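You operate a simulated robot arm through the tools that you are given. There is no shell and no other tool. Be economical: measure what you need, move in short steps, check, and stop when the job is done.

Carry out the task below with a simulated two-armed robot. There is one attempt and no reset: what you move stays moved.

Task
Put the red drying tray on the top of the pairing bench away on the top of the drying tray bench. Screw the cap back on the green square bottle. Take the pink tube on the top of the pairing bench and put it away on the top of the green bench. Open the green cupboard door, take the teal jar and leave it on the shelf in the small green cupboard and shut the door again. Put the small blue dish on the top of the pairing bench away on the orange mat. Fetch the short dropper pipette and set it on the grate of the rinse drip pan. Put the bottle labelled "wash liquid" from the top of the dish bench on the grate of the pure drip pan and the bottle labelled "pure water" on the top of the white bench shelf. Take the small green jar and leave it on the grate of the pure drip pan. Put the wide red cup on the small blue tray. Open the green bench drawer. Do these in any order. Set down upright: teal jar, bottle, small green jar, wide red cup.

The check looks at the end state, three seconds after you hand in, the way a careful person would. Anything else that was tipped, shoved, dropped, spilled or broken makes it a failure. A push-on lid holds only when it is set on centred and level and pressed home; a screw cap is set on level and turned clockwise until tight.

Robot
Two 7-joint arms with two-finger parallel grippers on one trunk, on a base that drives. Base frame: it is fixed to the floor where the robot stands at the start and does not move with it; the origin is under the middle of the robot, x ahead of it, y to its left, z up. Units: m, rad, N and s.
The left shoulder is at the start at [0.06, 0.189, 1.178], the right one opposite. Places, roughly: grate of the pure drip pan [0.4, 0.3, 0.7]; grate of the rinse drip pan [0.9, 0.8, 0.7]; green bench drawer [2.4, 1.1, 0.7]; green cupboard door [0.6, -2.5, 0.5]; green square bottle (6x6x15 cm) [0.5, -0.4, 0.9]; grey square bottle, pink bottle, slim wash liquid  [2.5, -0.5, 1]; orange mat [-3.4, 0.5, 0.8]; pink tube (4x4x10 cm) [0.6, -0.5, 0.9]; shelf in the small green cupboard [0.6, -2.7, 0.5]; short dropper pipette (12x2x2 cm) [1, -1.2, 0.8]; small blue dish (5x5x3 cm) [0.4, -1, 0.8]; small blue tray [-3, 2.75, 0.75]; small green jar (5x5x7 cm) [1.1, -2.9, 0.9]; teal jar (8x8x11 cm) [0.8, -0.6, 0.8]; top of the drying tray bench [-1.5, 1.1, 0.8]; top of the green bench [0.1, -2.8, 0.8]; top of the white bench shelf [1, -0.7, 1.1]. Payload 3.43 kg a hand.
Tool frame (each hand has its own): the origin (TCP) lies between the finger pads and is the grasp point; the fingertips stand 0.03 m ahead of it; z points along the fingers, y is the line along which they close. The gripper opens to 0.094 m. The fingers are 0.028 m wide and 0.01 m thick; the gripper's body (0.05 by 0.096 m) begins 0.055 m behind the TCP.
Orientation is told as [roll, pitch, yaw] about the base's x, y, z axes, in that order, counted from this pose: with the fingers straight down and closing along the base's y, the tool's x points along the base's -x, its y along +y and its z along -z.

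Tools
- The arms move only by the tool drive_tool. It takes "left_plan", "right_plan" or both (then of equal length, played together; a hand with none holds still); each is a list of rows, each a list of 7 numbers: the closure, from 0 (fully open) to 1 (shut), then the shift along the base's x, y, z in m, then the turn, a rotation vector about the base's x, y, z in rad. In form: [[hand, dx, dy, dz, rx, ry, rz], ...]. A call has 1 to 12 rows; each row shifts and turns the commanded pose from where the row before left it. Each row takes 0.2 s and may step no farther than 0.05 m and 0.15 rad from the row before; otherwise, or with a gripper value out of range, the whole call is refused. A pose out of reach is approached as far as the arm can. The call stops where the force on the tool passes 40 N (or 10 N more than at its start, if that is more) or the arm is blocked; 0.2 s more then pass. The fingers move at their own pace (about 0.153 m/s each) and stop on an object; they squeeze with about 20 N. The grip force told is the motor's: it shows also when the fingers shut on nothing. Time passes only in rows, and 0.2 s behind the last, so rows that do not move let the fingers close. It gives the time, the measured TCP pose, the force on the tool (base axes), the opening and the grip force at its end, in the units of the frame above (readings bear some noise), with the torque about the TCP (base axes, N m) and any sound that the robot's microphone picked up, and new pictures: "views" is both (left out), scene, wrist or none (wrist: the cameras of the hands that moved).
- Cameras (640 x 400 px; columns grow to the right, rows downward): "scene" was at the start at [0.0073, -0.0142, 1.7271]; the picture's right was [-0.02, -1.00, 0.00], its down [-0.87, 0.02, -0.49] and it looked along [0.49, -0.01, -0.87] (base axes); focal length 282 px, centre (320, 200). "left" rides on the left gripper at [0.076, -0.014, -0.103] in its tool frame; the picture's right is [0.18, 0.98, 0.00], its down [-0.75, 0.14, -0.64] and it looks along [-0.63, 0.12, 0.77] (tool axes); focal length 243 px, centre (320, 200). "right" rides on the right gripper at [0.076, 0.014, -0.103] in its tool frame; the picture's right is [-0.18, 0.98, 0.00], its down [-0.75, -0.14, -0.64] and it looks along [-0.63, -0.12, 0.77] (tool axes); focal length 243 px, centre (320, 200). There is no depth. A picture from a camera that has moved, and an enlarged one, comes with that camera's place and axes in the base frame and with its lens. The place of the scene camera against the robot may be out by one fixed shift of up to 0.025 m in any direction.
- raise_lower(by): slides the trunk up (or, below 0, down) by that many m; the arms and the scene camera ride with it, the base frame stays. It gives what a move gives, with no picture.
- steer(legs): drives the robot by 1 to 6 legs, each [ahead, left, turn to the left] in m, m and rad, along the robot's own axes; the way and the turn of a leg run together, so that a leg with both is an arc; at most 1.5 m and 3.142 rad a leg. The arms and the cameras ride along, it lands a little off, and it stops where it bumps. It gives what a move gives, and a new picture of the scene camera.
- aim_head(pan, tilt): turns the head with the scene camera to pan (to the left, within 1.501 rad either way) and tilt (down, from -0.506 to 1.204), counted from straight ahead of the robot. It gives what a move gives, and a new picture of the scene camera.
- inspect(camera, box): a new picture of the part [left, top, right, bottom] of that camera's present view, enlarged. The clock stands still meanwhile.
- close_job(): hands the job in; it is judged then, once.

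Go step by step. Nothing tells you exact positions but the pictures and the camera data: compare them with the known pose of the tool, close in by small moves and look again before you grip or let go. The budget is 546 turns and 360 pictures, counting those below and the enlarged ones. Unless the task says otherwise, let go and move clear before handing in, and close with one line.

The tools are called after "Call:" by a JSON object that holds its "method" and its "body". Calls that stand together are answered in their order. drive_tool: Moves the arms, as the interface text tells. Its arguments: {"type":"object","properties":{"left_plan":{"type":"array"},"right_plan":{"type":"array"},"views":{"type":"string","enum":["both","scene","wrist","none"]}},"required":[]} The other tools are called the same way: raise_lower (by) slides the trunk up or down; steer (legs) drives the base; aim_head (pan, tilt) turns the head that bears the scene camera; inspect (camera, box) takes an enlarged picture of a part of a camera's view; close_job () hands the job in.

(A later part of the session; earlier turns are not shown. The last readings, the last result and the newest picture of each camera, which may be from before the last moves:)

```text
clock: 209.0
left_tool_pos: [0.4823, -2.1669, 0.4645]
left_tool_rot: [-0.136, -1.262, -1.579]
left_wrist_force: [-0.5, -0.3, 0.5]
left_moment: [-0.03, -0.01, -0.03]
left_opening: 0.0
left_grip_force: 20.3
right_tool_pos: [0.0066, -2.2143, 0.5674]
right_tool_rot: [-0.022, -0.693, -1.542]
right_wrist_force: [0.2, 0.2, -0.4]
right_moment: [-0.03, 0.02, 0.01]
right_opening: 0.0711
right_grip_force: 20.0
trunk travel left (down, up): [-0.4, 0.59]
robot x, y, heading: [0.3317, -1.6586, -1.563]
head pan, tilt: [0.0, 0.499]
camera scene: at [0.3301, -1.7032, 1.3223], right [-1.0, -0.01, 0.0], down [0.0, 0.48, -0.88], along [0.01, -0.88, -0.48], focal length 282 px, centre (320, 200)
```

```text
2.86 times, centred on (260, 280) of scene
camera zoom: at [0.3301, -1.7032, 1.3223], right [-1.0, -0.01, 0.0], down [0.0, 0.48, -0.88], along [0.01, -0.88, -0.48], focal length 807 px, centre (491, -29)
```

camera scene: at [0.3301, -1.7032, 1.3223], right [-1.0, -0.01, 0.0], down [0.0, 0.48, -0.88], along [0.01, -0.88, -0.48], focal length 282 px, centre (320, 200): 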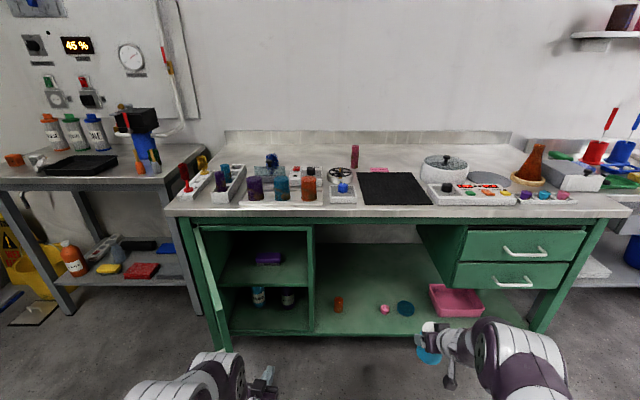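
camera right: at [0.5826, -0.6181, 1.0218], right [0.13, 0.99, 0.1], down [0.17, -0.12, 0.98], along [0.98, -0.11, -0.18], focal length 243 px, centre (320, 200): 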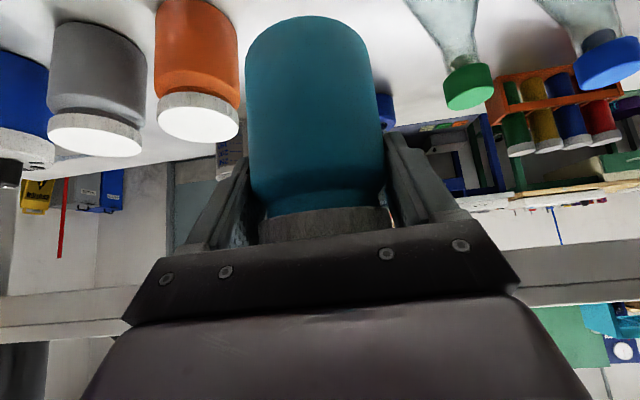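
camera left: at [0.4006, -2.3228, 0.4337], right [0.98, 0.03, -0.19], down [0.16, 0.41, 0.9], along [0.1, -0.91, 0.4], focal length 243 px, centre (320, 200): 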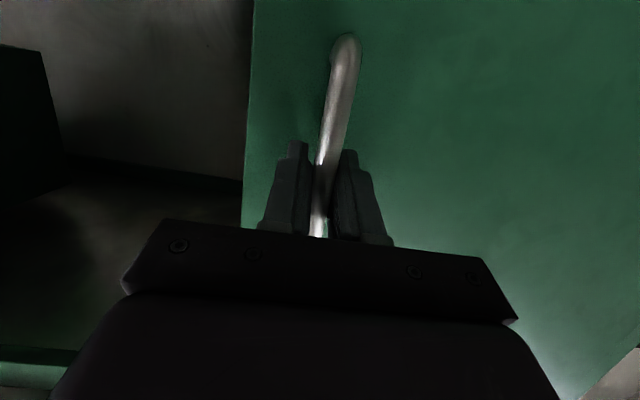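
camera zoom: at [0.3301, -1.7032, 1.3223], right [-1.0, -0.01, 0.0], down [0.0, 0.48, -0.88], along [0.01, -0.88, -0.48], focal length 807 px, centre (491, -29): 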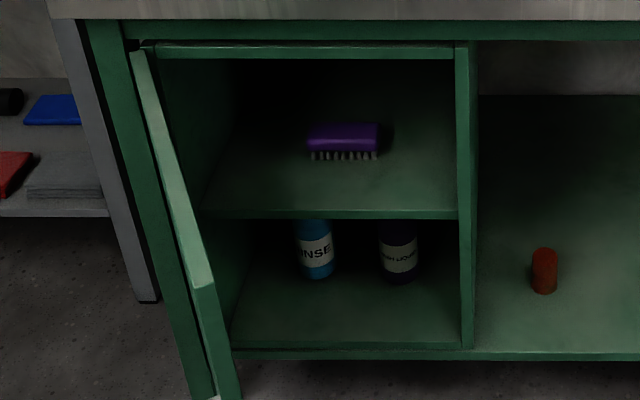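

Call:
{"method": "drive_tool", "body": {"left_plan": [[1, 0, 0.02, 0.04, 0, 0, 0], [1, 0, 0.02, 0.04, 0, 0, 0], [1, 0, 0.02, 0.04, 0, 0, 0], [1, 0, 0.02, 0.04, 0, 0, 0], [1, 0, 0.02, 0.04, 0.1, 0, 0], [1, 0, 0.02, 0.04, 0.14, 0, 0], [1, 0.01, 0, 0.04, 0.14, 0, 0], [1, 0.02, 0, 0.04, 0.14, 0, 0], [1, 0.02, 0, 0.04, 0.14, 0, 0], [1, 0.02, 0, 0.04, 0.14, 0, 0]], "right_plan": [[1, 0.04, 0, 0, 0, 0, 0], [1, 0.04, 0, 0, 0, 0, 0], [1, 0.04, 0, 0, 0, 0, 0], [1, 0.04, 0, 0, 0, 0, 0], [1, 0.04, 0, 0, 0, 0, 0], [1, 0.04, 0, 0, 0, 0, 0], [1, 0.04, 0, 0, 0, 0, 0], [1, 0.04, 0, 0, 0, 0, 0], [1, 0.04, 0, 0, 0, 0, 0], [1, 0.04, 0, 0, 0, 0, 0]]}}

```text
clock: 211.2
left_tool_pos: [0.5447, -2.0497, 0.8586]
left_tool_rot: [-0.152, -0.46, -1.564]
left_wrist_force: [1.7, 1.5, -0.7]
left_moment: [-0.03, 0.09, -0.07]
left_opening: 0.0
left_grip_force: 19.5
left hand out of reach, approached as far as the arm can: row 9
right_tool_pos: [0.4055, -2.2149, 0.5686]
right_tool_rot: [-0.023, -0.691, -1.54]
right_wrist_force: [-0.6, -0.3, 0.0]
right_moment: [0.02, 0.04, 0.0]
right_opening: 0.0711
right_grip_force: 20.0
trunk travel left (down, up): [-0.4, 0.59]
robot x, y, heading: [0.3289, -1.6576, -1.564]
head pan, tilt: [0.0, 0.499]
camera scene: at [0.3312, -1.7029, 1.3222], right [-1.0, -0.01, 0.0], down [0.0, 0.48, -0.88], along [0.01, -0.88, -0.48], focal length 282 px, centre (320, 200)
camera right: at [0.4182, -2.0905, 0.598], right [0.99, -0.13, 0.1], down [-0.12, -0.17, 0.98], along [-0.11, -0.98, -0.19], focal length 243 px, centre (320, 200)
camera left: at [0.5443, -1.9339, 0.9166], right [0.97, 0.11, -0.22], down [0.24, -0.4, 0.88], along [0.01, -0.91, -0.41], focal length 243 px, centre (320, 200)
```

scene: 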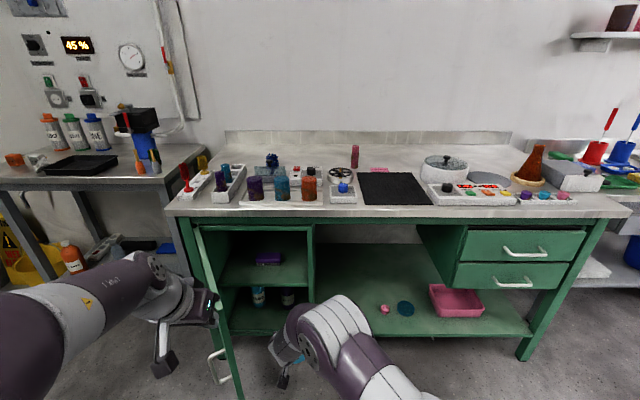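
right: 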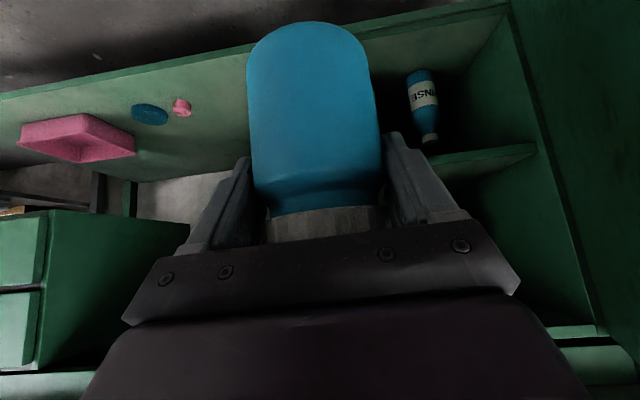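
left: 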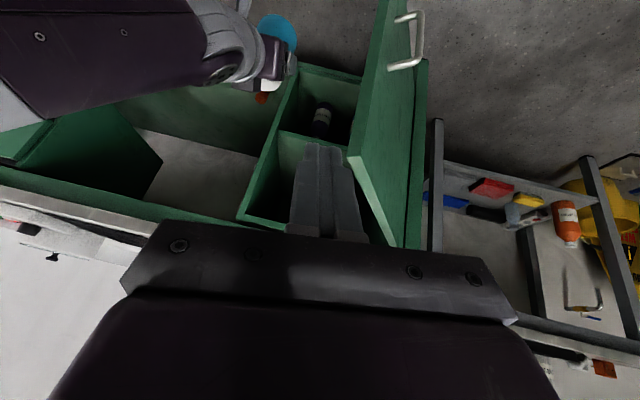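

Call:
{"method": "drive_tool", "body": {"left_plan": [[1, 0, 0.02, 0.045, 0, 0, 0], [1, 0, 0.02, 0.045, 0, 0, 0], [1, 0, 0.02, 0.045, 0, 0, 0], [1, 0, 0.02, 0.02, 0, 0, 0]], "right_plan": [[1, 0.025, 0, 0.005, 0, 0, 0], [1, 0.025, 0, 0.005, 0, 0, 0], [1, 0.018, 0, 0, 0, 0, 0], [1, 0, 0, 0, 0, 0, 0]], "views": "none"}}

Call:
{"method": "steer", "body": {"legs": [[0.22, 0, -0.005]]}}

Call:
{"method": "inspect", "body": {"camera": "right", "box": [0, 0, 640, 400]}}

```text
clock: 212.2
left_tool_pos: [0.5442, -1.9674, 1.012]
left_tool_rot: [-0.141, -0.459, -1.572]
left_wrist_force: [0.2, 1.1, 0.4]
left_moment: [0.03, 0.0, -0.03]
left_opening: 0.0
left_grip_force: 19.5
right_tool_pos: [0.4733, -2.214, 0.5773]
right_tool_rot: [-0.023, -0.692, -1.541]
right_wrist_force: [0.0, 0.0, -0.5]
right_moment: [-0.02, -0.02, -0.03]
right_opening: 0.0709
right_grip_force: 19.5
trunk travel left (down, up): [-0.4, 0.59]
robot x, y, heading: [0.3301, -1.6596, -1.565]
head pan, tilt: [0.0, 0.499]
```

```text
clock: 213.9
left_tool_pos: [0.544, -2.1912, 1.0129]
left_tool_rot: [-0.143, -0.461, -1.578]
left_wrist_force: [0.1, 0.2, -0.3]
left_moment: [-0.01, 0.04, 0.02]
left_opening: 0.0
left_grip_force: 20.1
right_tool_pos: [0.469, -2.4368, 0.5748]
right_tool_rot: [-0.023, -0.691, -1.548]
right_wrist_force: [1.0, -0.7, -1.1]
right_moment: [-0.01, 0.04, 0.04]
right_opening: 0.0714
right_grip_force: 20.8
trunk travel left (down, up): [-0.4, 0.59]
robot x, y, heading: [0.3321, -1.8793, -1.571]
head pan, tilt: [0.0, 0.499]
camera scene: at [0.3309, -1.9255, 1.3222], right [-1.0, 0.0, 0.0], down [0.0, 0.48, -0.88], along [0.0, -0.88, -0.48], focal length 282 px, centre (320, 200)
```

scene: 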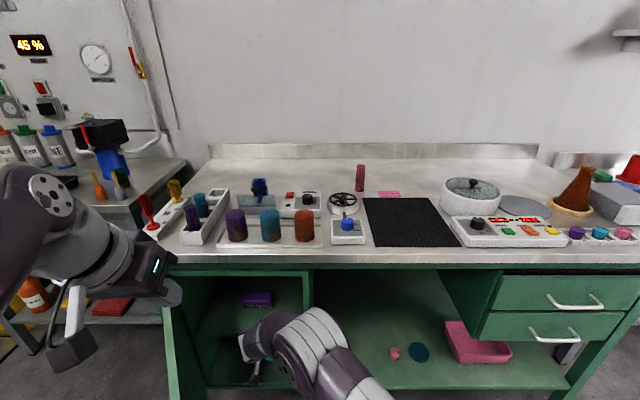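

```text
1.00 times, centred on (320, 200) of right
camera zoom: at [0.4836, -2.3133, 0.6075], right [0.99, -0.13, 0.1], down [-0.12, -0.17, 0.98], along [-0.11, -0.98, -0.19], focal length 243 px, centre (320, 200)
```

zoom: 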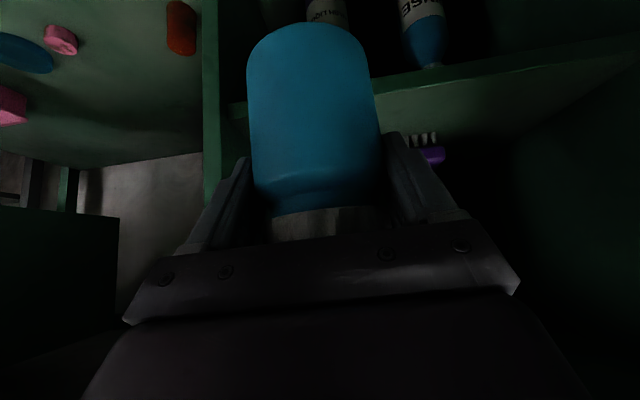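

Call:
{"method": "drive_tool", "body": {"right_plan": [[1, 0, 0, 0.015, 0, 0, 0]], "views": "none"}}

Call:
{"method": "steer", "body": {"legs": [[0.14, 0, 0]]}}

Call:
{"method": "inspect", "body": {"camera": "right", "box": [0, 0, 640, 400]}}

```text
clock: 214.3
left_tool_pos: [0.5437, -2.1908, 1.0125]
left_tool_rot: [-0.142, -0.458, -1.58]
left_wrist_force: [0.0, -0.3, 0.5]
left_moment: [-0.02, 0.0, -0.01]
left_opening: 0.0
left_grip_force: 19.8
right_tool_pos: [0.4701, -2.4387, 0.592]
right_tool_rot: [-0.025, -0.69, -1.545]
right_wrist_force: [0.9, -0.3, -1.4]
right_moment: [-0.01, 0.0, 0.0]
right_opening: 0.0713
right_grip_force: 20.3
trunk travel left (down, up): [-0.4, 0.59]
robot x, y, heading: [0.3273, -1.8785, -1.57]
head pan, tilt: [0.0, 0.499]
```

```text
clock: 215.6
left_tool_pos: [0.5422, -2.3324, 1.0126]
left_tool_rot: [-0.143, -0.458, -1.581]
left_wrist_force: [-0.7, 0.1, -0.5]
left_moment: [0.04, 0.01, 0.03]
left_opening: 0.0
left_grip_force: 19.7
right_tool_pos: [0.4682, -2.5783, 0.5907]
right_tool_rot: [-0.023, -0.691, -1.55]
right_wrist_force: [-0.5, -0.3, -1.4]
right_moment: [0.01, 0.03, -0.04]
right_opening: 0.0712
right_grip_force: 19.9
trunk travel left (down, up): [-0.4, 0.59]
robot x, y, heading: [0.328, -2.023, -1.575]
head pan, tilt: [0.0, 0.499]
camera scene: at [0.3308, -2.0664, 1.3222], right [-1.0, 0.0, 0.0], down [0.0, 0.48, -0.88], along [0.0, -0.88, -0.48], focal length 282 px, centre (320, 200)
```

scene: 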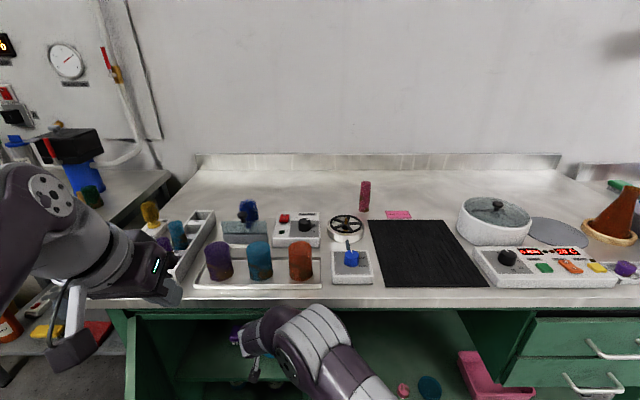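

```text
1.00 times, centred on (320, 200) of right
camera zoom: at [0.4819, -2.4546, 0.6223], right [0.99, -0.14, 0.1], down [-0.12, -0.17, 0.98], along [-0.11, -0.98, -0.19], focal length 243 px, centre (320, 200)
```

zoom: 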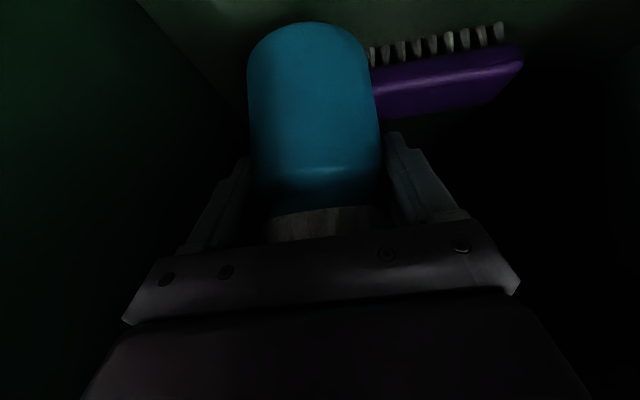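

Call:
{"method": "drive_tool", "body": {"right_plan": [[1, -0.01, 0.005, -0.01, 0, 0, 0], [1, 0, 0, -0.01, 0, 0, 0], [1, 0, 0, -0.006, 0, 0, 0], [1, 0, 0, -0.005, 0, 0, 0], [1, 0, 0, -0.004, 0, 0, 0], [1, 0, 0, -0.003, 0, 0, 0]], "views": "none"}}

```text
clock: 217.0
left_tool_pos: [0.5427, -2.3323, 1.0116]
left_tool_rot: [-0.141, -0.459, -1.584]
left_wrist_force: [-0.9, -1.0, 0.7]
left_moment: [0.01, -0.04, -0.02]
left_opening: 0.0
left_grip_force: 19.7
right_tool_pos: [0.4587, -2.5724, 0.5558]
right_tool_rot: [-0.022, -0.696, -1.549]
right_wrist_force: [-1.6, 0.3, 7.4]
right_moment: [0.09, -0.17, 0.02]
right_opening: 0.0711
right_grip_force: 20.4
trunk travel left (down, up): [-0.4, 0.59]
robot x, y, heading: [0.3307, -2.0196, -1.573]
head pan, tilt: [0.0, 0.499]
```

Call:
{"method": "drive_tool", "body": {"right_plan": [[0.15, 0, 0, 0, 0, 0, 0], [0.1, 0, 0, 0, 0, 0, 0], [0.1, 0, 0.02, 0, 0, 0, 0], [0.1, 0, 0.04, 0, 0, 0, 0], [0.1, 0, 0.04, 0, 0, 0, 0]], "views": "wrist"}}

```text
clock: 218.2
left_tool_pos: [0.5419, -2.3314, 1.0121]
left_tool_rot: [-0.143, -0.461, -1.582]
left_wrist_force: [0.1, 0.0, 0.8]
left_moment: [-0.01, 0.02, -0.01]
left_opening: 0.0
left_grip_force: 19.6
right_tool_pos: [0.4572, -2.4724, 0.5551]
right_tool_rot: [-0.023, -0.692, -1.549]
right_wrist_force: [0.7, 0.7, 0.2]
right_moment: [-0.03, 0.01, 0.03]
right_opening: 0.0846
right_grip_force: 0.1
trunk travel left (down, up): [-0.4, 0.59]
robot x, y, heading: [0.3297, -2.0217, -1.569]
head pan, tilt: [0.0, 0.499]
camera right: at [0.4714, -2.349, 0.5852], right [0.99, -0.14, 0.1], down [-0.12, -0.17, 0.98], along [-0.11, -0.98, -0.18], focal length 243 px, centre (320, 200)
```

right: 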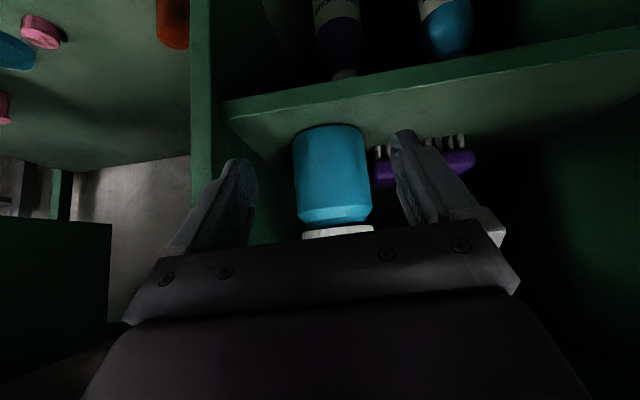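

The jar stands on the shelf. I back up, then go round to close the door from its outer side with the left hand.

Call:
{"method": "steer", "body": {"legs": [[-0.45, 0, 0]]}}

Call:
{"method": "drive_tool", "body": {"right_plan": [[0, -0.04, 0.01, 0.02, 0, 0, 0], [0, -0.04, 0.01, 0.02, 0, 0, 0], [0, -0.04, 0.01, 0.02, 0.08, 0, 0], [0, -0.04, 0.01, 0.02, 0.08, 0, 0], [0, -0.04, 0.01, 0.02, 0.08, 0, 0], [0, -0.04, 0.01, 0.02, 0.08, 0, 0], [0, -0.04, 0.01, 0.02, 0.08, 0, 0], [0, -0.04, 0.01, 0.02, 0.08, 0, 0]], "left_plan": [[1, 0, 0, -0.04, 0, 0, 0], [1, 0, 0, -0.04, 0, 0, 0], [1, 0, 0, -0.04, -0.1, 0, 0], [1, 0, 0, -0.04, -0.1, 0, 0], [1, 0, 0, -0.04, -0.1, 0, 0], [1, 0, 0, -0.04, -0.1, 0, 0], [1, 0, 0, -0.04, -0.1, 0, 0], [1, 0, 0, -0.04, -0.1, 0, 0]], "views": "scene"}}

```text
clock: 220.9
left_tool_pos: [0.5423, -1.8814, 1.0132]
left_tool_rot: [-0.144, -0.463, -1.579]
left_wrist_force: [0.1, 0.1, 0.4]
left_moment: [0.04, 0.0, 0.01]
left_opening: 0.0
left_grip_force: 20.6
right_tool_pos: [0.4592, -2.0242, 0.5552]
right_tool_rot: [-0.025, -0.694, -1.544]
right_wrist_force: [-1.0, -0.9, 0.0]
right_moment: [-0.02, -0.02, 0.01]
right_opening: 0.0847
right_grip_force: 0.1
trunk travel left (down, up): [-0.4, 0.59]
robot x, y, heading: [0.3304, -1.5721, -1.573]
head pan, tilt: [0.0, 0.499]
camera scene: at [0.3313, -1.6147, 1.3223], right [-1.0, 0.0, 0.0], down [0.0, 0.48, -0.88], along [0.0, -0.88, -0.48], focal length 282 px, centre (320, 200)
```

scene: 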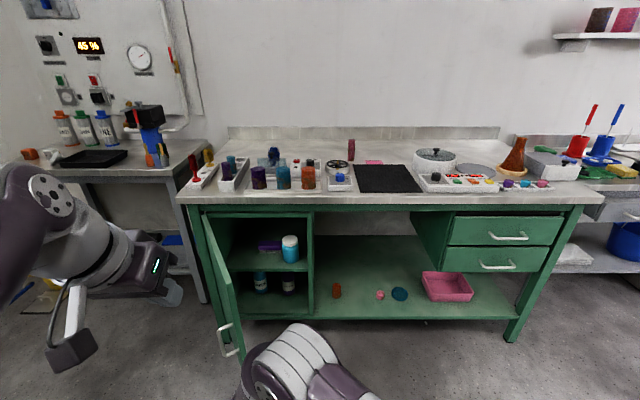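

```text
clock: 222.7
left_tool_pos: [0.5622, -1.9232, 0.6965]
left_tool_rot: [-0.13, -1.059, -1.588]
left_wrist_force: [-0.7, -0.6, 0.2]
left_moment: [-0.01, 0.01, 0.0]
left_opening: 0.0
left_grip_force: 20.2
left hand out of reach, approached as far as the arm can: row 4, 5
right_tool_pos: [0.1686, -1.9646, 0.6848]
right_tool_rot: [-0.022, -0.314, -1.553]
right_wrist_force: [0.7, -0.7, 0.3]
right_moment: [-0.01, 0.01, -0.03]
right_opening: 0.0941
right_grip_force: 0.0
right hand out of reach, approached as far as the arm can: row 7, 8
trunk travel left (down, up): [-0.4, 0.59]
robot x, y, heading: [0.3313, -1.5704, -1.568]
head pan, tilt: [0.0, 0.499]
camera scene: at [0.3315, -1.6166, 1.3223], right [-1.0, 0.0, 0.0], down [0.0, 0.48, -0.88], along [0.0, -0.88, -0.48], focal length 282 px, centre (320, 200)
```

scene: 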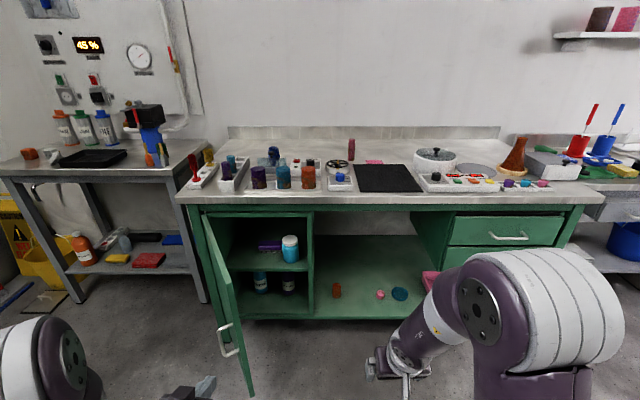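

Call:
{"method": "drive_tool", "body": {"left_plan": [[1, 0.012, -0.04, -0.01, 0, 0, 0], [1, 0.012, -0.04, -0.01, 0, 0, 0], [1, 0.012, -0.04, -0.01, 0, 0, 0], [1, 0.012, -0.04, -0.01, 0, 0, 0], [1, 0, -0.04, -0.01, 0, 0, 0]], "views": "scene"}}

```text
clock: 223.9
left_tool_pos: [0.6113, -2.1225, 0.6462]
left_tool_rot: [-0.132, -1.057, -1.585]
left_wrist_force: [-0.5, 0.4, 0.0]
left_moment: [-0.02, 0.01, -0.02]
left_opening: 0.0002
left_grip_force: 19.5
right_tool_pos: [0.1697, -1.963, 0.6848]
right_tool_rot: [-0.023, -0.312, -1.554]
right_wrist_force: [-0.3, 0.0, -0.2]
right_moment: [-0.03, 0.0, -0.01]
right_opening: 0.094
right_grip_force: 0.2
trunk travel left (down, up): [-0.4, 0.59]
robot x, y, heading: [0.334, -1.5686, -1.572]
head pan, tilt: [0.0, 0.499]
camera scene: at [0.3313, -1.6161, 1.3222], right [-1.0, 0.0, 0.0], down [0.0, 0.48, -0.88], along [0.0, -0.88, -0.48], focal length 282 px, centre (320, 200)
```

scene: 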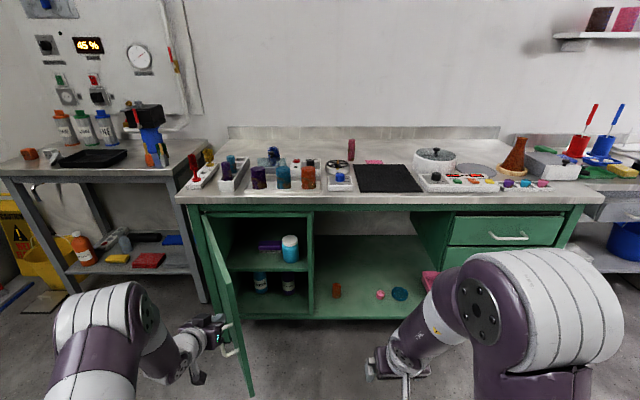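

Call:
{"method": "steer", "body": {"legs": [[0.17, 0, 0]]}}

```text
clock: 225.4
left_tool_pos: [0.6098, -2.2917, 0.6457]
left_tool_rot: [-0.13, -1.057, -1.59]
left_wrist_force: [0.1, 0.1, -0.4]
left_moment: [-0.02, 0.03, -0.02]
left_opening: 0.0
left_grip_force: 19.9
right_tool_pos: [0.1692, -2.1331, 0.6848]
right_tool_rot: [-0.023, -0.312, -1.553]
right_wrist_force: [-0.2, 0.4, 0.2]
right_moment: [0.03, 0.02, -0.04]
right_opening: 0.0942
right_grip_force: 0.0
trunk travel left (down, up): [-0.4, 0.59]
robot x, y, heading: [0.3312, -1.7413, -1.574]
head pan, tilt: [0.0, 0.499]
camera scene: at [0.3313, -1.7865, 1.3222], right [-1.0, 0.0, 0.0], down [0.0, 0.48, -0.88], along [0.0, -0.88, -0.48], focal length 282 px, centre (320, 200)
```

scene: 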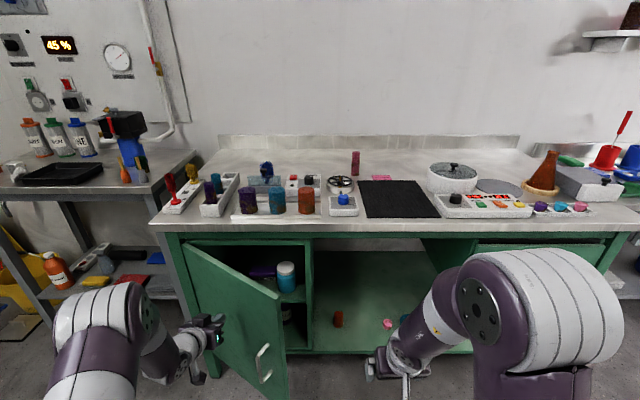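

Closing works; I keep driving on.

Call:
{"method": "steer", "body": {"legs": [[0.14, -0.06, 0]]}}

```text
clock: 226.8
left_tool_pos: [0.5489, -2.4318, 0.6451]
left_tool_rot: [-0.13, -1.058, -1.589]
left_wrist_force: [-0.8, -0.2, -0.4]
left_moment: [-0.02, 0.01, 0.03]
left_opening: 0.0
left_grip_force: 19.9
right_tool_pos: [0.1089, -2.2743, 0.6847]
right_tool_rot: [-0.022, -0.312, -1.552]
right_wrist_force: [0.1, 0.1, -0.1]
right_moment: [0.05, 0.0, 0.06]
right_opening: 0.0944
right_grip_force: 0.0
trunk travel left (down, up): [-0.4, 0.59]
robot x, y, heading: [0.2684, -1.8804, -1.572]
head pan, tilt: [0.0, 0.499]
camera scene: at [0.2706, -1.9264, 1.3222], right [-1.0, 0.0, 0.0], down [0.0, 0.48, -0.88], along [0.0, -0.88, -0.48], focal length 282 px, centre (320, 200)
```

scene: 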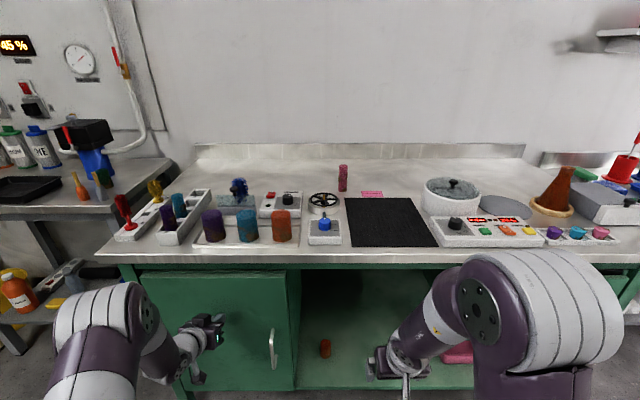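

Call:
{"method": "drive_tool", "body": {"left_plan": [[1, -0.02, -0.015, 0, 0, 0, 0], [1, -0.02, -0.015, 0, 0, 0, 0], [1, 0, -0.015, 0, 0, 0, 0], [1, 0, -0.015, 0, 0, 0, 0], [1, 0, -0.01, 0, 0, 0, 0]], "views": "scene"}}

```text
clock: 227.3
left_tool_pos: [0.5258, -2.4504, 0.646]
left_tool_rot: [-0.137, -1.056, -1.573]
left_wrist_force: [-1.1, 9.8, 5.2]
left_moment: [-0.15, -0.06, 0.04]
left_opening: 0.0
left_grip_force: 19.5
right_tool_pos: [0.1102, -2.2737, 0.6854]
right_tool_rot: [-0.022, -0.314, -1.552]
right_wrist_force: [0.0, -0.4, -1.0]
right_moment: [-0.01, 0.01, 0.02]
right_opening: 0.0938
right_grip_force: 0.1
trunk travel left (down, up): [-0.4, 0.59]
robot x, y, heading: [0.2692, -1.8836, -1.569]
head pan, tilt: [0.0, 0.499]
stopped in row 2 (left hand): the force on the tool passed its limit (the readings are from after the stop); the commanded pose is now the measured one
camera scene: at [0.2709, -1.9242, 1.3224], right [-1.0, 0.0, 0.0], down [0.0, 0.48, -0.88], along [0.0, -0.88, -0.48], focal length 282 px, centre (320, 200)
```

scene: 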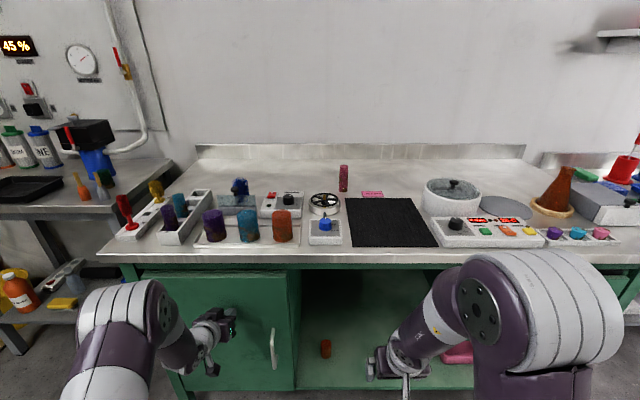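

Call:
{"method": "steer", "body": {"legs": [[-0.4, 0, 0]]}}

Call:
{"method": "raise_lower", "body": {"by": 0.4}}

Call:
{"method": "raise_lower", "body": {"by": 0.1}}

Call:
{"method": "steer", "body": {"legs": [[0, 0.6, 0]]}}

Call:
{"method": "aim_head", "body": {"pan": 0.15, "tilt": 0.6}}

```text
clock: 229.4
left_tool_pos: [0.5221, -2.1396, 0.6452]
left_tool_rot: [-0.136, -1.052, -1.578]
left_wrist_force: [-0.4, 0.3, 0.7]
left_moment: [-0.03, 0.02, 0.0]
left_opening: 0.0001
left_grip_force: 20.6
right_tool_pos: [0.1068, -1.9599, 0.685]
right_tool_rot: [-0.022, -0.316, -1.559]
right_wrist_force: [-0.7, -1.0, -0.7]
right_moment: [0.01, 0.01, 0.01]
right_opening: 0.0938
right_grip_force: 0.0
trunk travel left (down, up): [-0.4, 0.59]
robot x, y, heading: [0.2688, -1.5669, -1.575]
head pan, tilt: [0.0, 0.499]
stopped in leg 1: the robot was blocked; the commanded pose is now the measured one
camera scene: at [0.2704, -1.6135, 1.3222], right [-1.0, 0.0, 0.0], down [0.0, 0.48, -0.88], along [0.0, -0.88, -0.48], focal length 282 px, centre (320, 200)
```

scene: 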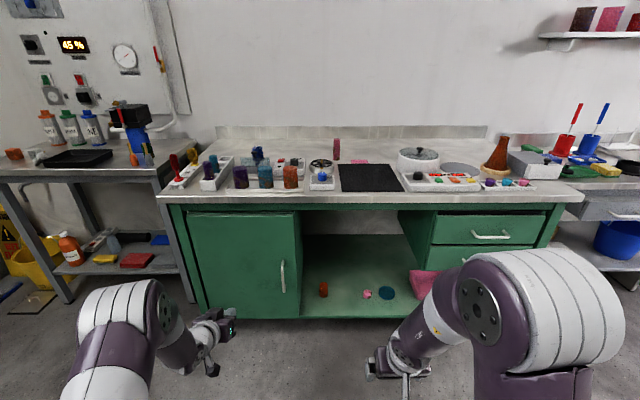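

```text
clock: 233.2
left_tool_pos: [0.5214, -2.1378, 1.0462]
left_tool_rot: [-0.137, -1.054, -1.58]
left_wrist_force: [0.1, -0.1, -0.7]
left_moment: [-0.01, 0.03, 0.0]
left_opening: 0.0
left_grip_force: 20.4
right_tool_pos: [0.1057, -1.9595, 1.0866]
right_tool_rot: [-0.024, -0.313, -1.557]
right_wrist_force: [-0.9, -0.5, 0.3]
right_moment: [0.0, 0.01, 0.02]
right_opening: 0.094
right_grip_force: 0.0
trunk travel left (down, up): [-0.8, 0.19]
robot x, y, heading: [0.2704, -1.5673, -1.572]
head pan, tilt: [0.0, 0.499]
```

```text
clock: 234.6
left_tool_pos: [0.521, -2.1384, 1.1474]
left_tool_rot: [-0.138, -1.054, -1.58]
left_wrist_force: [-0.1, -0.3, 0.5]
left_moment: [0.01, -0.01, 0.01]
left_opening: 0.0
left_grip_force: 19.5
right_tool_pos: [0.1064, -1.9586, 1.1849]
right_tool_rot: [-0.024, -0.312, -1.557]
right_wrist_force: [-0.4, 0.1, 0.3]
right_moment: [-0.02, 0.03, 0.0]
right_opening: 0.0941
right_grip_force: 0.1
trunk travel left (down, up): [-0.9, 0.09]
robot x, y, heading: [0.2672, -1.5691, -1.575]
head pan, tilt: [0.0, 0.499]
```

```text
clock: 237.9
left_tool_pos: [1.1231, -2.1381, 1.1467]
left_tool_rot: [-0.134, -1.054, -1.575]
left_wrist_force: [0.0, -0.4, -0.4]
left_moment: [-0.01, -0.01, -0.05]
left_opening: 0.0
left_grip_force: 19.2
right_tool_pos: [0.7066, -1.9614, 1.1844]
right_tool_rot: [-0.023, -0.315, -1.55]
right_wrist_force: [0.4, 0.2, -0.2]
right_moment: [0.0, -0.01, 0.0]
right_opening: 0.0941
right_grip_force: 0.1
trunk travel left (down, up): [-0.9, 0.09]
robot x, y, heading: [0.8648, -1.5694, -1.564]
head pan, tilt: [0.0, 0.499]
camera scene: at [0.8679, -1.6124, 1.8223], right [-1.0, 0.0, 0.0], down [0.0, 0.48, -0.88], along [0.0, -0.88, -0.48], focal length 282 px, centre (320, 200)
```

scene: 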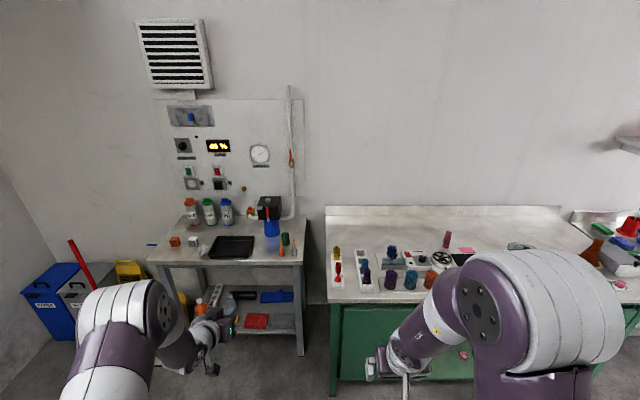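

```text
clock: 238.7
left_tool_pos: [1.1237, -2.138, 1.1457]
left_tool_rot: [-0.137, -1.055, -1.571]
left_wrist_force: [-0.2, 0.4, -0.1]
left_moment: [0.02, -0.02, 0.03]
left_opening: 0.0001
left_grip_force: 20.2
right_tool_pos: [0.708, -1.961, 1.1856]
right_tool_rot: [-0.024, -0.316, -1.553]
right_wrist_force: [-0.3, -0.2, -0.4]
right_moment: [0.02, 0.02, 0.03]
right_opening: 0.0938
right_grip_force: 0.1
trunk travel left (down, up): [-0.9, 0.09]
robot x, y, heading: [0.8664, -1.5695, -1.567]
head pan, tilt: [0.15, 0.6]
camera scene: at [0.8828, -1.6088, 1.8132], right [-0.99, -0.15, 0.0], down [-0.09, 0.56, -0.83], along [0.12, -0.82, -0.56], focal length 282 px, centre (320, 200)
```

scene: 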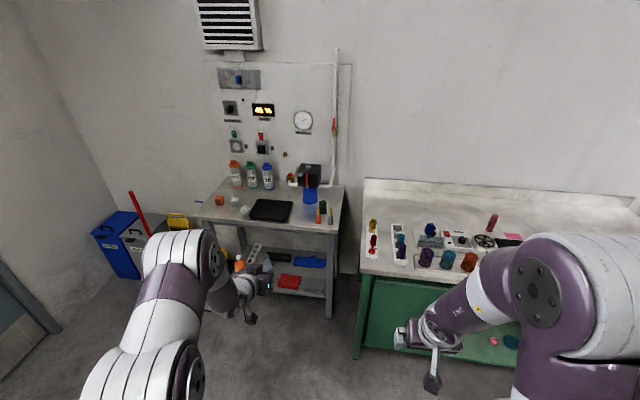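

Call:
{"method": "inspect", "body": {"camera": "scene", "box": [190, 150, 350, 250]}}

```text
4.00 times, centred on (270, 200) of scene
camera zoom: at [0.8828, -1.6088, 1.8132], right [-0.99, -0.15, 0.0], down [-0.09, 0.56, -0.83], along [0.12, -0.82, -0.56], focal length 1130 px, centre (520, 200)
```

zoom: 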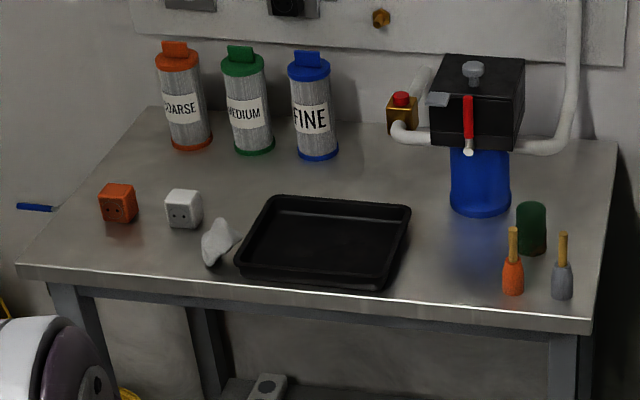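

Call:
{"method": "drive_tool", "body": {"left_plan": [[0.5, 0, 0.03, 0, 0.15, 0, 0], [0, 0, 0.03, 0, 0.15, 0, 0], [0, 0, 0.03, 0, 0.15, 0, 0], [0, 0, 0.03, 0, 0.15, 0, 0], [0, 0, 0.03, 0, 0.15, 0, 0], [0, 0, 0.03, 0, 0.15, 0, 0], [0, 0, 0.0, 0, 0.15, 0, 0]], "right_plan": [[0, 0, 0, 0, 0.08, 0, 0], [0, 0, 0, 0, 0.08, 0, 0], [0, 0, 0, 0, 0.08, 0, 0], [0, 0, 0, 0, 0.075, 0, 0], [0, 0, 0, 0, 0, 0, 0], [0, 0, 0, 0, 0, 0, 0], [0, 0, 0, 0, 0, 0, 0]], "views": "none"}}

Call:
{"method": "steer", "body": {"legs": [[0, 0.37, 0], [0.65, 0, 0]]}}

Call:
{"method": "inspect", "body": {"camera": "right", "box": [0, 0, 640, 400]}}

```text
clock: 240.2
left_tool_pos: [1.1235, -1.9571, 1.1464]
left_tool_rot: [-0.136, -0.004, -1.572]
left_wrist_force: [0.1, 0.3, -0.1]
left_moment: [0.0, 0.02, -0.01]
left_opening: 0.094
left_grip_force: 0.0
right_tool_pos: [0.7065, -1.9574, 1.1564]
right_tool_rot: [-0.033, -0.227, -1.553]
right_wrist_force: [0.0, 0.2, -0.3]
right_moment: [0.02, -0.04, 0.02]
right_opening: 0.0936
right_grip_force: 0.0
right hand out of reach, approached as far as the arm can: row 1, 2, 3, 4
trunk travel left (down, up): [-0.9, 0.09]
robot x, y, heading: [0.867, -1.5693, -1.569]
head pan, tilt: [0.15, 0.6]
```

```text
clock: 245.8
left_tool_pos: [1.4918, -2.6107, 1.146]
left_tool_rot: [-0.138, -0.006, -1.573]
left_wrist_force: [0.0, 0.2, -0.4]
left_moment: [-0.02, -0.02, -0.02]
left_opening: 0.0938
left_grip_force: 0.1
right_tool_pos: [1.0739, -2.6086, 1.1561]
right_tool_rot: [-0.032, -0.226, -1.556]
right_wrist_force: [-0.1, 0.1, 0.8]
right_moment: [-0.02, 0.01, -0.02]
right_opening: 0.0939
right_grip_force: 0.0
trunk travel left (down, up): [-0.9, 0.09]
robot x, y, heading: [1.238, -2.2231, -1.567]
head pan, tilt: [0.15, 0.6]
camera scene: at [1.2516, -2.2611, 1.8132], right [-0.99, -0.15, 0.0], down [-0.08, 0.56, -0.83], along [0.12, -0.82, -0.56], focal length 282 px, centre (320, 200)
```

scene: 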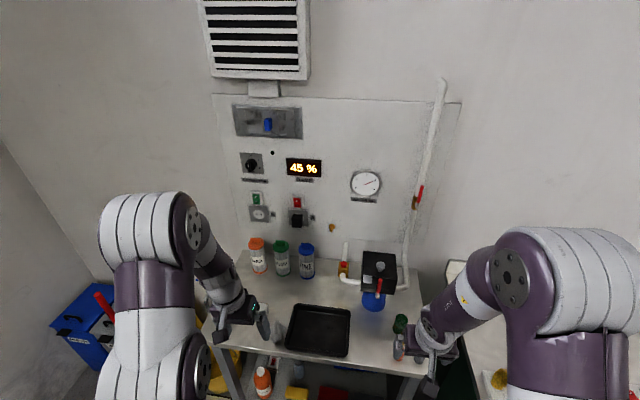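

```text
1.00 times, centred on (320, 200) of right
camera zoom: at [1.0898, -2.5116, 1.2396], right [0.99, -0.17, 0.01], down [-0.11, -0.59, 0.8], along [-0.13, -0.79, -0.6], focal length 243 px, centre (320, 200)
```

zoom: 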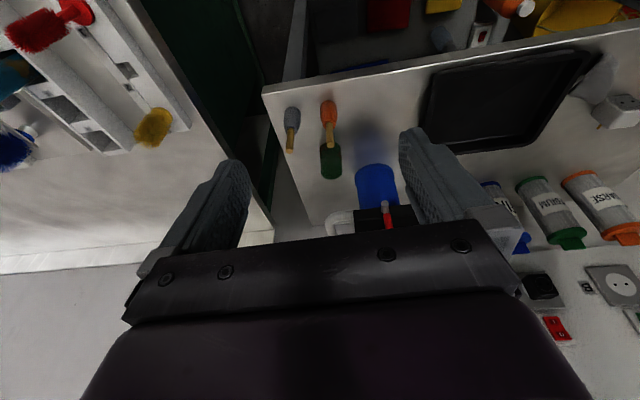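

Call:
{"method": "steer", "body": {"legs": [[0.1, 0, 0]]}}

Call:
{"method": "drive_tool", "body": {"right_plan": [[0.3, 0, -0.02, -0.01, 0.06, 0, 0.14], [0.3, 0, -0.02, -0.01, 0.06, 0, 0.13], [0.3, 0, -0.02, -0.01, 0.06, 0, 0.13], [0.3, 0, -0.02, -0.01, 0.05, 0, 0.13], [0.3, 0, -0.02, 0, 0, 0, 0.14], [0.3, 0, -0.01, 0, 0, 0, 0.14], [0.3, 0, 0, 0, 0, 0, 0.14], [0.3, 0, 0, 0, 0, 0, 0.14], [0.3, 0, 0, 0, 0, 0, 0.14], [0.3, 0, 0, 0, 0, 0, 0.14], [0.3, 0, 0, 0, 0, 0, 0.14], [0.3, 0, 0, 0, 0, 0, 0]]}}

```text
clock: 247.0
left_tool_pos: [1.4925, -2.7098, 1.1483]
left_tool_rot: [-0.138, -0.008, -1.573]
left_wrist_force: [-0.3, 0.0, 0.3]
left_moment: [-0.03, -0.03, 0.02]
left_opening: 0.0942
left_grip_force: 0.1
right_tool_pos: [1.0745, -2.7074, 1.1574]
right_tool_rot: [-0.032, -0.229, -1.556]
right_wrist_force: [0.4, 0.5, -0.2]
right_moment: [-0.03, -0.01, -0.03]
right_opening: 0.0938
right_grip_force: 0.0
trunk travel left (down, up): [-0.9, 0.09]
robot x, y, heading: [1.2375, -2.3224, -1.567]
head pan, tilt: [0.15, 0.6]
camera scene: at [1.2515, -2.3592, 1.8133], right [-0.99, -0.15, 0.0], down [-0.08, 0.56, -0.83], along [0.12, -0.82, -0.56], focal length 282 px, centre (320, 200)
```

scene: 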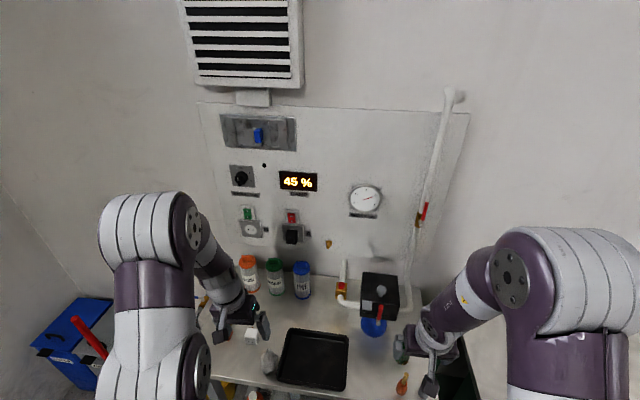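

```text
refused: row 1 steps farther than a row can; nothing moved
```

Call:
{"method": "drive_tool", "body": {"right_plan": [[0.3, 0, -0.02, -0.01, 0.06, 0, 0.12], [0.3, 0, -0.02, -0.01, 0.06, 0, 0.12], [0.3, 0, -0.02, -0.01, 0.06, 0, 0.12], [0.3, 0, -0.02, -0.01, 0.04, 0, 0.13], [0.3, 0, -0.02, 0, 0, 0, 0.14], [0.3, 0, -0.01, 0, 0, 0, 0.14], [0.3, 0, 0, 0, 0, 0, 0.14], [0.3, 0, 0, 0, 0, 0, 0.14], [0.3, 0, 0, 0, 0, 0, 0.14], [0.3, 0, 0, 0, 0, 0, 0.14], [0.3, 0, 0, 0, 0, 0, 0.14], [0.3, 0, 0, 0, 0, 0, 0.08]]}}

```text
clock: 249.6
left_tool_pos: [1.4917, -2.711, 1.1463]
left_tool_rot: [-0.137, -0.005, -1.575]
left_wrist_force: [-0.6, 0.6, -0.5]
left_moment: [0.02, 0.0, 0.01]
left_opening: 0.0941
left_grip_force: 0.1
right_tool_pos: [1.1617, -2.6599, 1.0506]
right_tool_rot: [-0.005, -0.059, -0.1]
right_wrist_force: [0.3, -0.6, 0.6]
right_moment: [0.0, 0.0, -0.02]
right_opening: 0.066
right_grip_force: 0.0
right hand out of reach, approached as far as the arm can: row 1, 2, 3, 4, 5, 6
trunk travel left (down, up): [-0.9, 0.09]
robot x, y, heading: [1.2362, -2.3211, -1.57]
head pan, tilt: [0.15, 0.6]
camera scene: at [1.2513, -2.3626, 1.8132], right [-0.99, -0.15, 0.0], down [-0.08, 0.56, -0.82], along [0.12, -0.82, -0.57], focal length 282 px, centre (320, 200)
camera right: at [1.0818, -2.6369, 1.1495], right [0.28, 0.96, 0.0], down [0.7, -0.21, 0.68], along [0.66, -0.19, -0.73], focal length 243 px, centre (320, 200)
```

scene: 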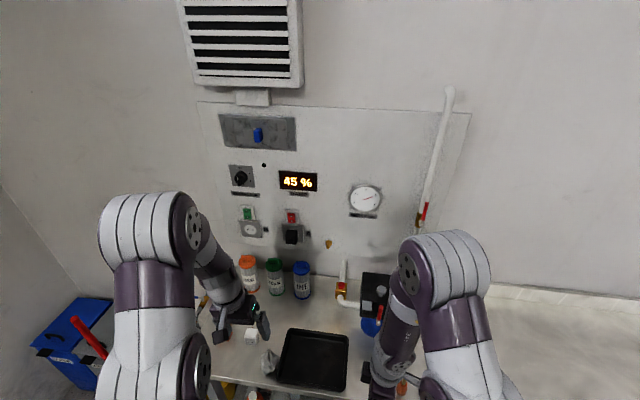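
right: 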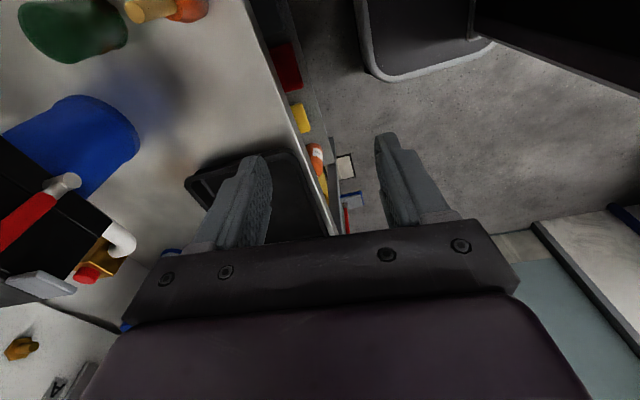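

Call:
{"method": "drive_tool", "body": {"right_plan": [[0.3, -0.018, -0.034, 0, 0, 0.03, 0.05], [0.3, -0.018, -0.034, 0, 0, 0.03, 0.05], [0.3, -0.018, -0.034, 0, 0, 0, 0], [0.3, -0.018, -0.034, 0, 0, 0, 0], [0.3, -0.018, -0.034, 0, 0, 0, 0], [0.3, -0.016, -0.034, 0, 0, 0, 0]], "views": "wrist"}}

```text
clock: 251.0
left_tool_pos: [1.4917, -2.7108, 1.1461]
left_tool_rot: [-0.137, -0.006, -1.576]
left_wrist_force: [0.1, -0.3, -0.4]
left_moment: [-0.01, 0.03, -0.01]
left_opening: 0.094
left_grip_force: 0.0
right_tool_pos: [1.0619, -2.8541, 1.0504]
right_tool_rot: [-0.01, 0.001, -0.005]
right_wrist_force: [-0.2, 0.5, -0.6]
right_moment: [0.05, 0.0, -0.01]
right_opening: 0.066
right_grip_force: 0.1
right hand out of reach, approached as far as the arm can: row 1
trunk travel left (down, up): [-0.9, 0.09]
robot x, y, heading: [1.2388, -2.3185, -1.567]
head pan, tilt: [0.15, 0.6]
camera right: at [0.9862, -2.8395, 1.1541], right [0.19, 0.98, -0.01], down [0.75, -0.14, 0.64], along [0.63, -0.13, -0.77], focal length 243 px, centre (320, 200)
```

right: 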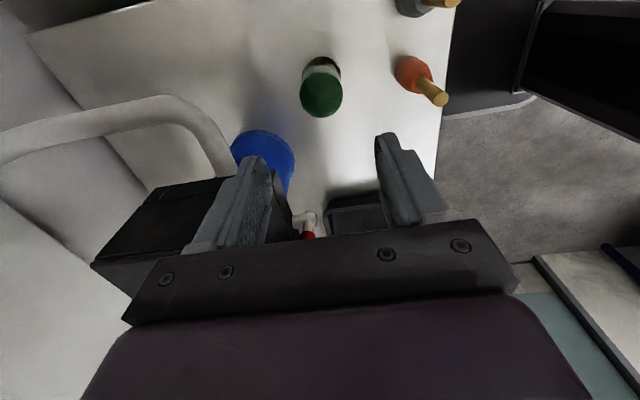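

Call:
{"method": "drive_tool", "body": {"right_plan": [[0.3, 0.001, -0.002, -0.045, 0, 0, 0], [0.3, 0, 0, -0.045, 0, 0, 0], [0.3, 0, 0, -0.03, 0, 0, 0]], "views": "wrist"}}

```text
clock: 251.8
left_tool_pos: [1.4921, -2.7122, 1.1468]
left_tool_rot: [-0.139, -0.006, -1.573]
left_wrist_force: [0.3, -0.6, -0.2]
left_moment: [0.0, 0.01, 0.0]
left_opening: 0.0939
left_grip_force: 0.1
right_tool_pos: [1.0641, -2.8554, 0.9308]
right_tool_rot: [-0.011, 0.004, -0.001]
right_wrist_force: [0.4, -0.3, -0.4]
right_moment: [0.0, -0.02, 0.0]
right_opening: 0.0658
right_grip_force: 0.0
trunk travel left (down, up): [-0.9, 0.09]
robot x, y, heading: [1.2379, -2.3247, -1.573]
head pan, tilt: [0.15, 0.6]
camera right: at [0.9878, -2.8406, 1.0337], right [0.19, 0.98, -0.01], down [0.76, -0.14, 0.64], along [0.63, -0.13, -0.77], focal length 243 px, centre (320, 200)
```

right: 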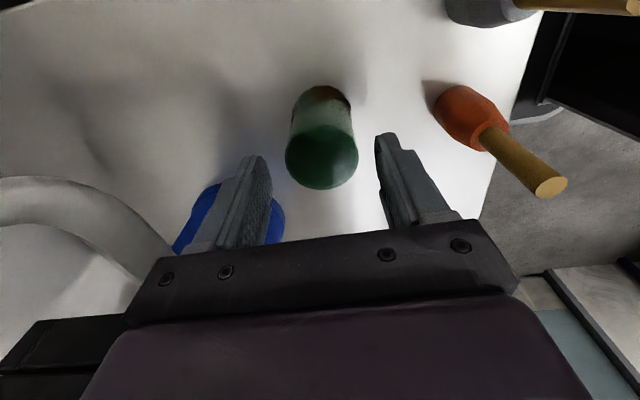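

Call:
{"method": "drive_tool", "body": {"right_plan": [[0.3, 0, 0, -0.03, 0, 0, 0], [0.3, 0, 0, -0.026, 0, 0, 0], [1, 0, 0, 0, 0, 0, 0], [1, 0, 0, 0, 0, 0, 0], [1, 0, 0, 0, 0, 0, 0], [1, 0, 0, 0.04, 0, 0, 0], [1, 0, 0, 0.045, 0, 0, 0], [1, 0, 0, 0.045, 0, 0, 0], [1, 0.03, 0.03, 0.02, 0, 0, 0]]}}

```text
clock: 252.4
left_tool_pos: [1.4917, -2.7099, 1.1485]
left_tool_rot: [-0.138, -0.007, -1.575]
left_wrist_force: [0.2, 0.1, 0.6]
left_moment: [0.01, 0.0, -0.02]
left_opening: 0.0938
left_grip_force: 0.1
right_tool_pos: [1.0642, -2.8555, 0.8803]
right_tool_rot: [-0.01, 0.003, -0.002]
right_wrist_force: [0.4, -0.8, -0.5]
right_moment: [-0.05, -0.01, -0.01]
right_opening: 0.0447
right_grip_force: 19.8
trunk travel left (down, up): [-0.9, 0.09]
robot x, y, heading: [1.243, -2.3246, -1.573]
head pan, tilt: [0.15, 0.6]
stopped in row 3 (right hand): the force on the tool passed its limit (the readings are from after the stop); the commanded pose is now the measured one
camera scene: at [1.2516, -2.3595, 1.8131], right [-0.99, -0.15, 0.0], down [-0.08, 0.56, -0.83], along [0.12, -0.82, -0.56], focal length 282 px, centre (320, 200)
camera right: at [0.9878, -2.8405, 0.9839], right [0.19, 0.98, -0.01], down [0.76, -0.14, 0.64], along [0.63, -0.13, -0.77], focal length 243 px, centre (320, 200)
```

scene: 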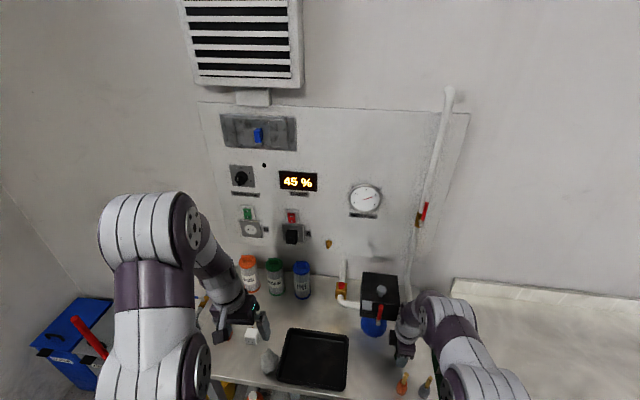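
right: 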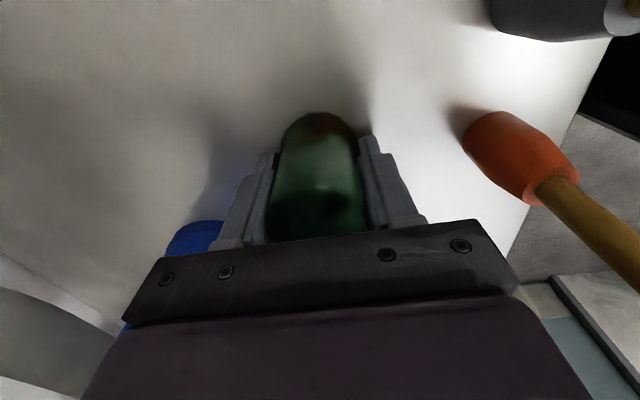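

Call:
{"method": "drive_tool", "body": {"right_plan": [[1, 0, 0, 0.0, 0, 0, 0], [1, 0, 0, 0.03, 0, 0, 0], [1, 0, 0, 0.045, 0, 0, 0], [1, 0, 0, 0.045, 0, 0, 0], [1, 0, 0, 0.04, 0, 0, 0], [1, 0.03, 0.03, 0.01, 0, 0, 0]], "views": "wrist"}}

```text
clock: 253.8
left_tool_pos: [1.4938, -2.7088, 1.1465]
left_tool_rot: [-0.14, -0.006, -1.575]
left_wrist_force: [0.2, 0.4, -0.3]
left_moment: [0.0, -0.01, 0.04]
left_opening: 0.0941
left_grip_force: 0.1
right_tool_pos: [1.0959, -2.8256, 1.0529]
right_tool_rot: [-0.011, 0.004, -0.002]
right_wrist_force: [0.5, -0.6, -0.1]
right_moment: [-0.01, 0.02, 0.0]
right_opening: 0.045
right_grip_force: 20.2
trunk travel left (down, up): [-0.9, 0.09]
robot x, y, heading: [1.2358, -2.3202, -1.569]
head pan, tilt: [0.15, 0.6]
camera right: at [1.0195, -2.8101, 1.1548], right [0.19, 0.98, -0.01], down [0.76, -0.14, 0.64], along [0.63, -0.13, -0.77], focal length 243 px, centre (320, 200)
```

right: 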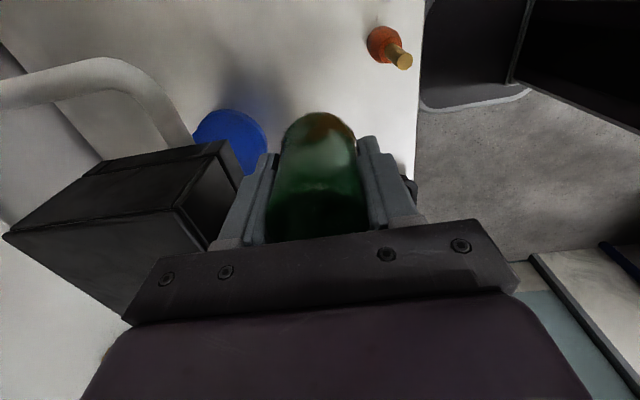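

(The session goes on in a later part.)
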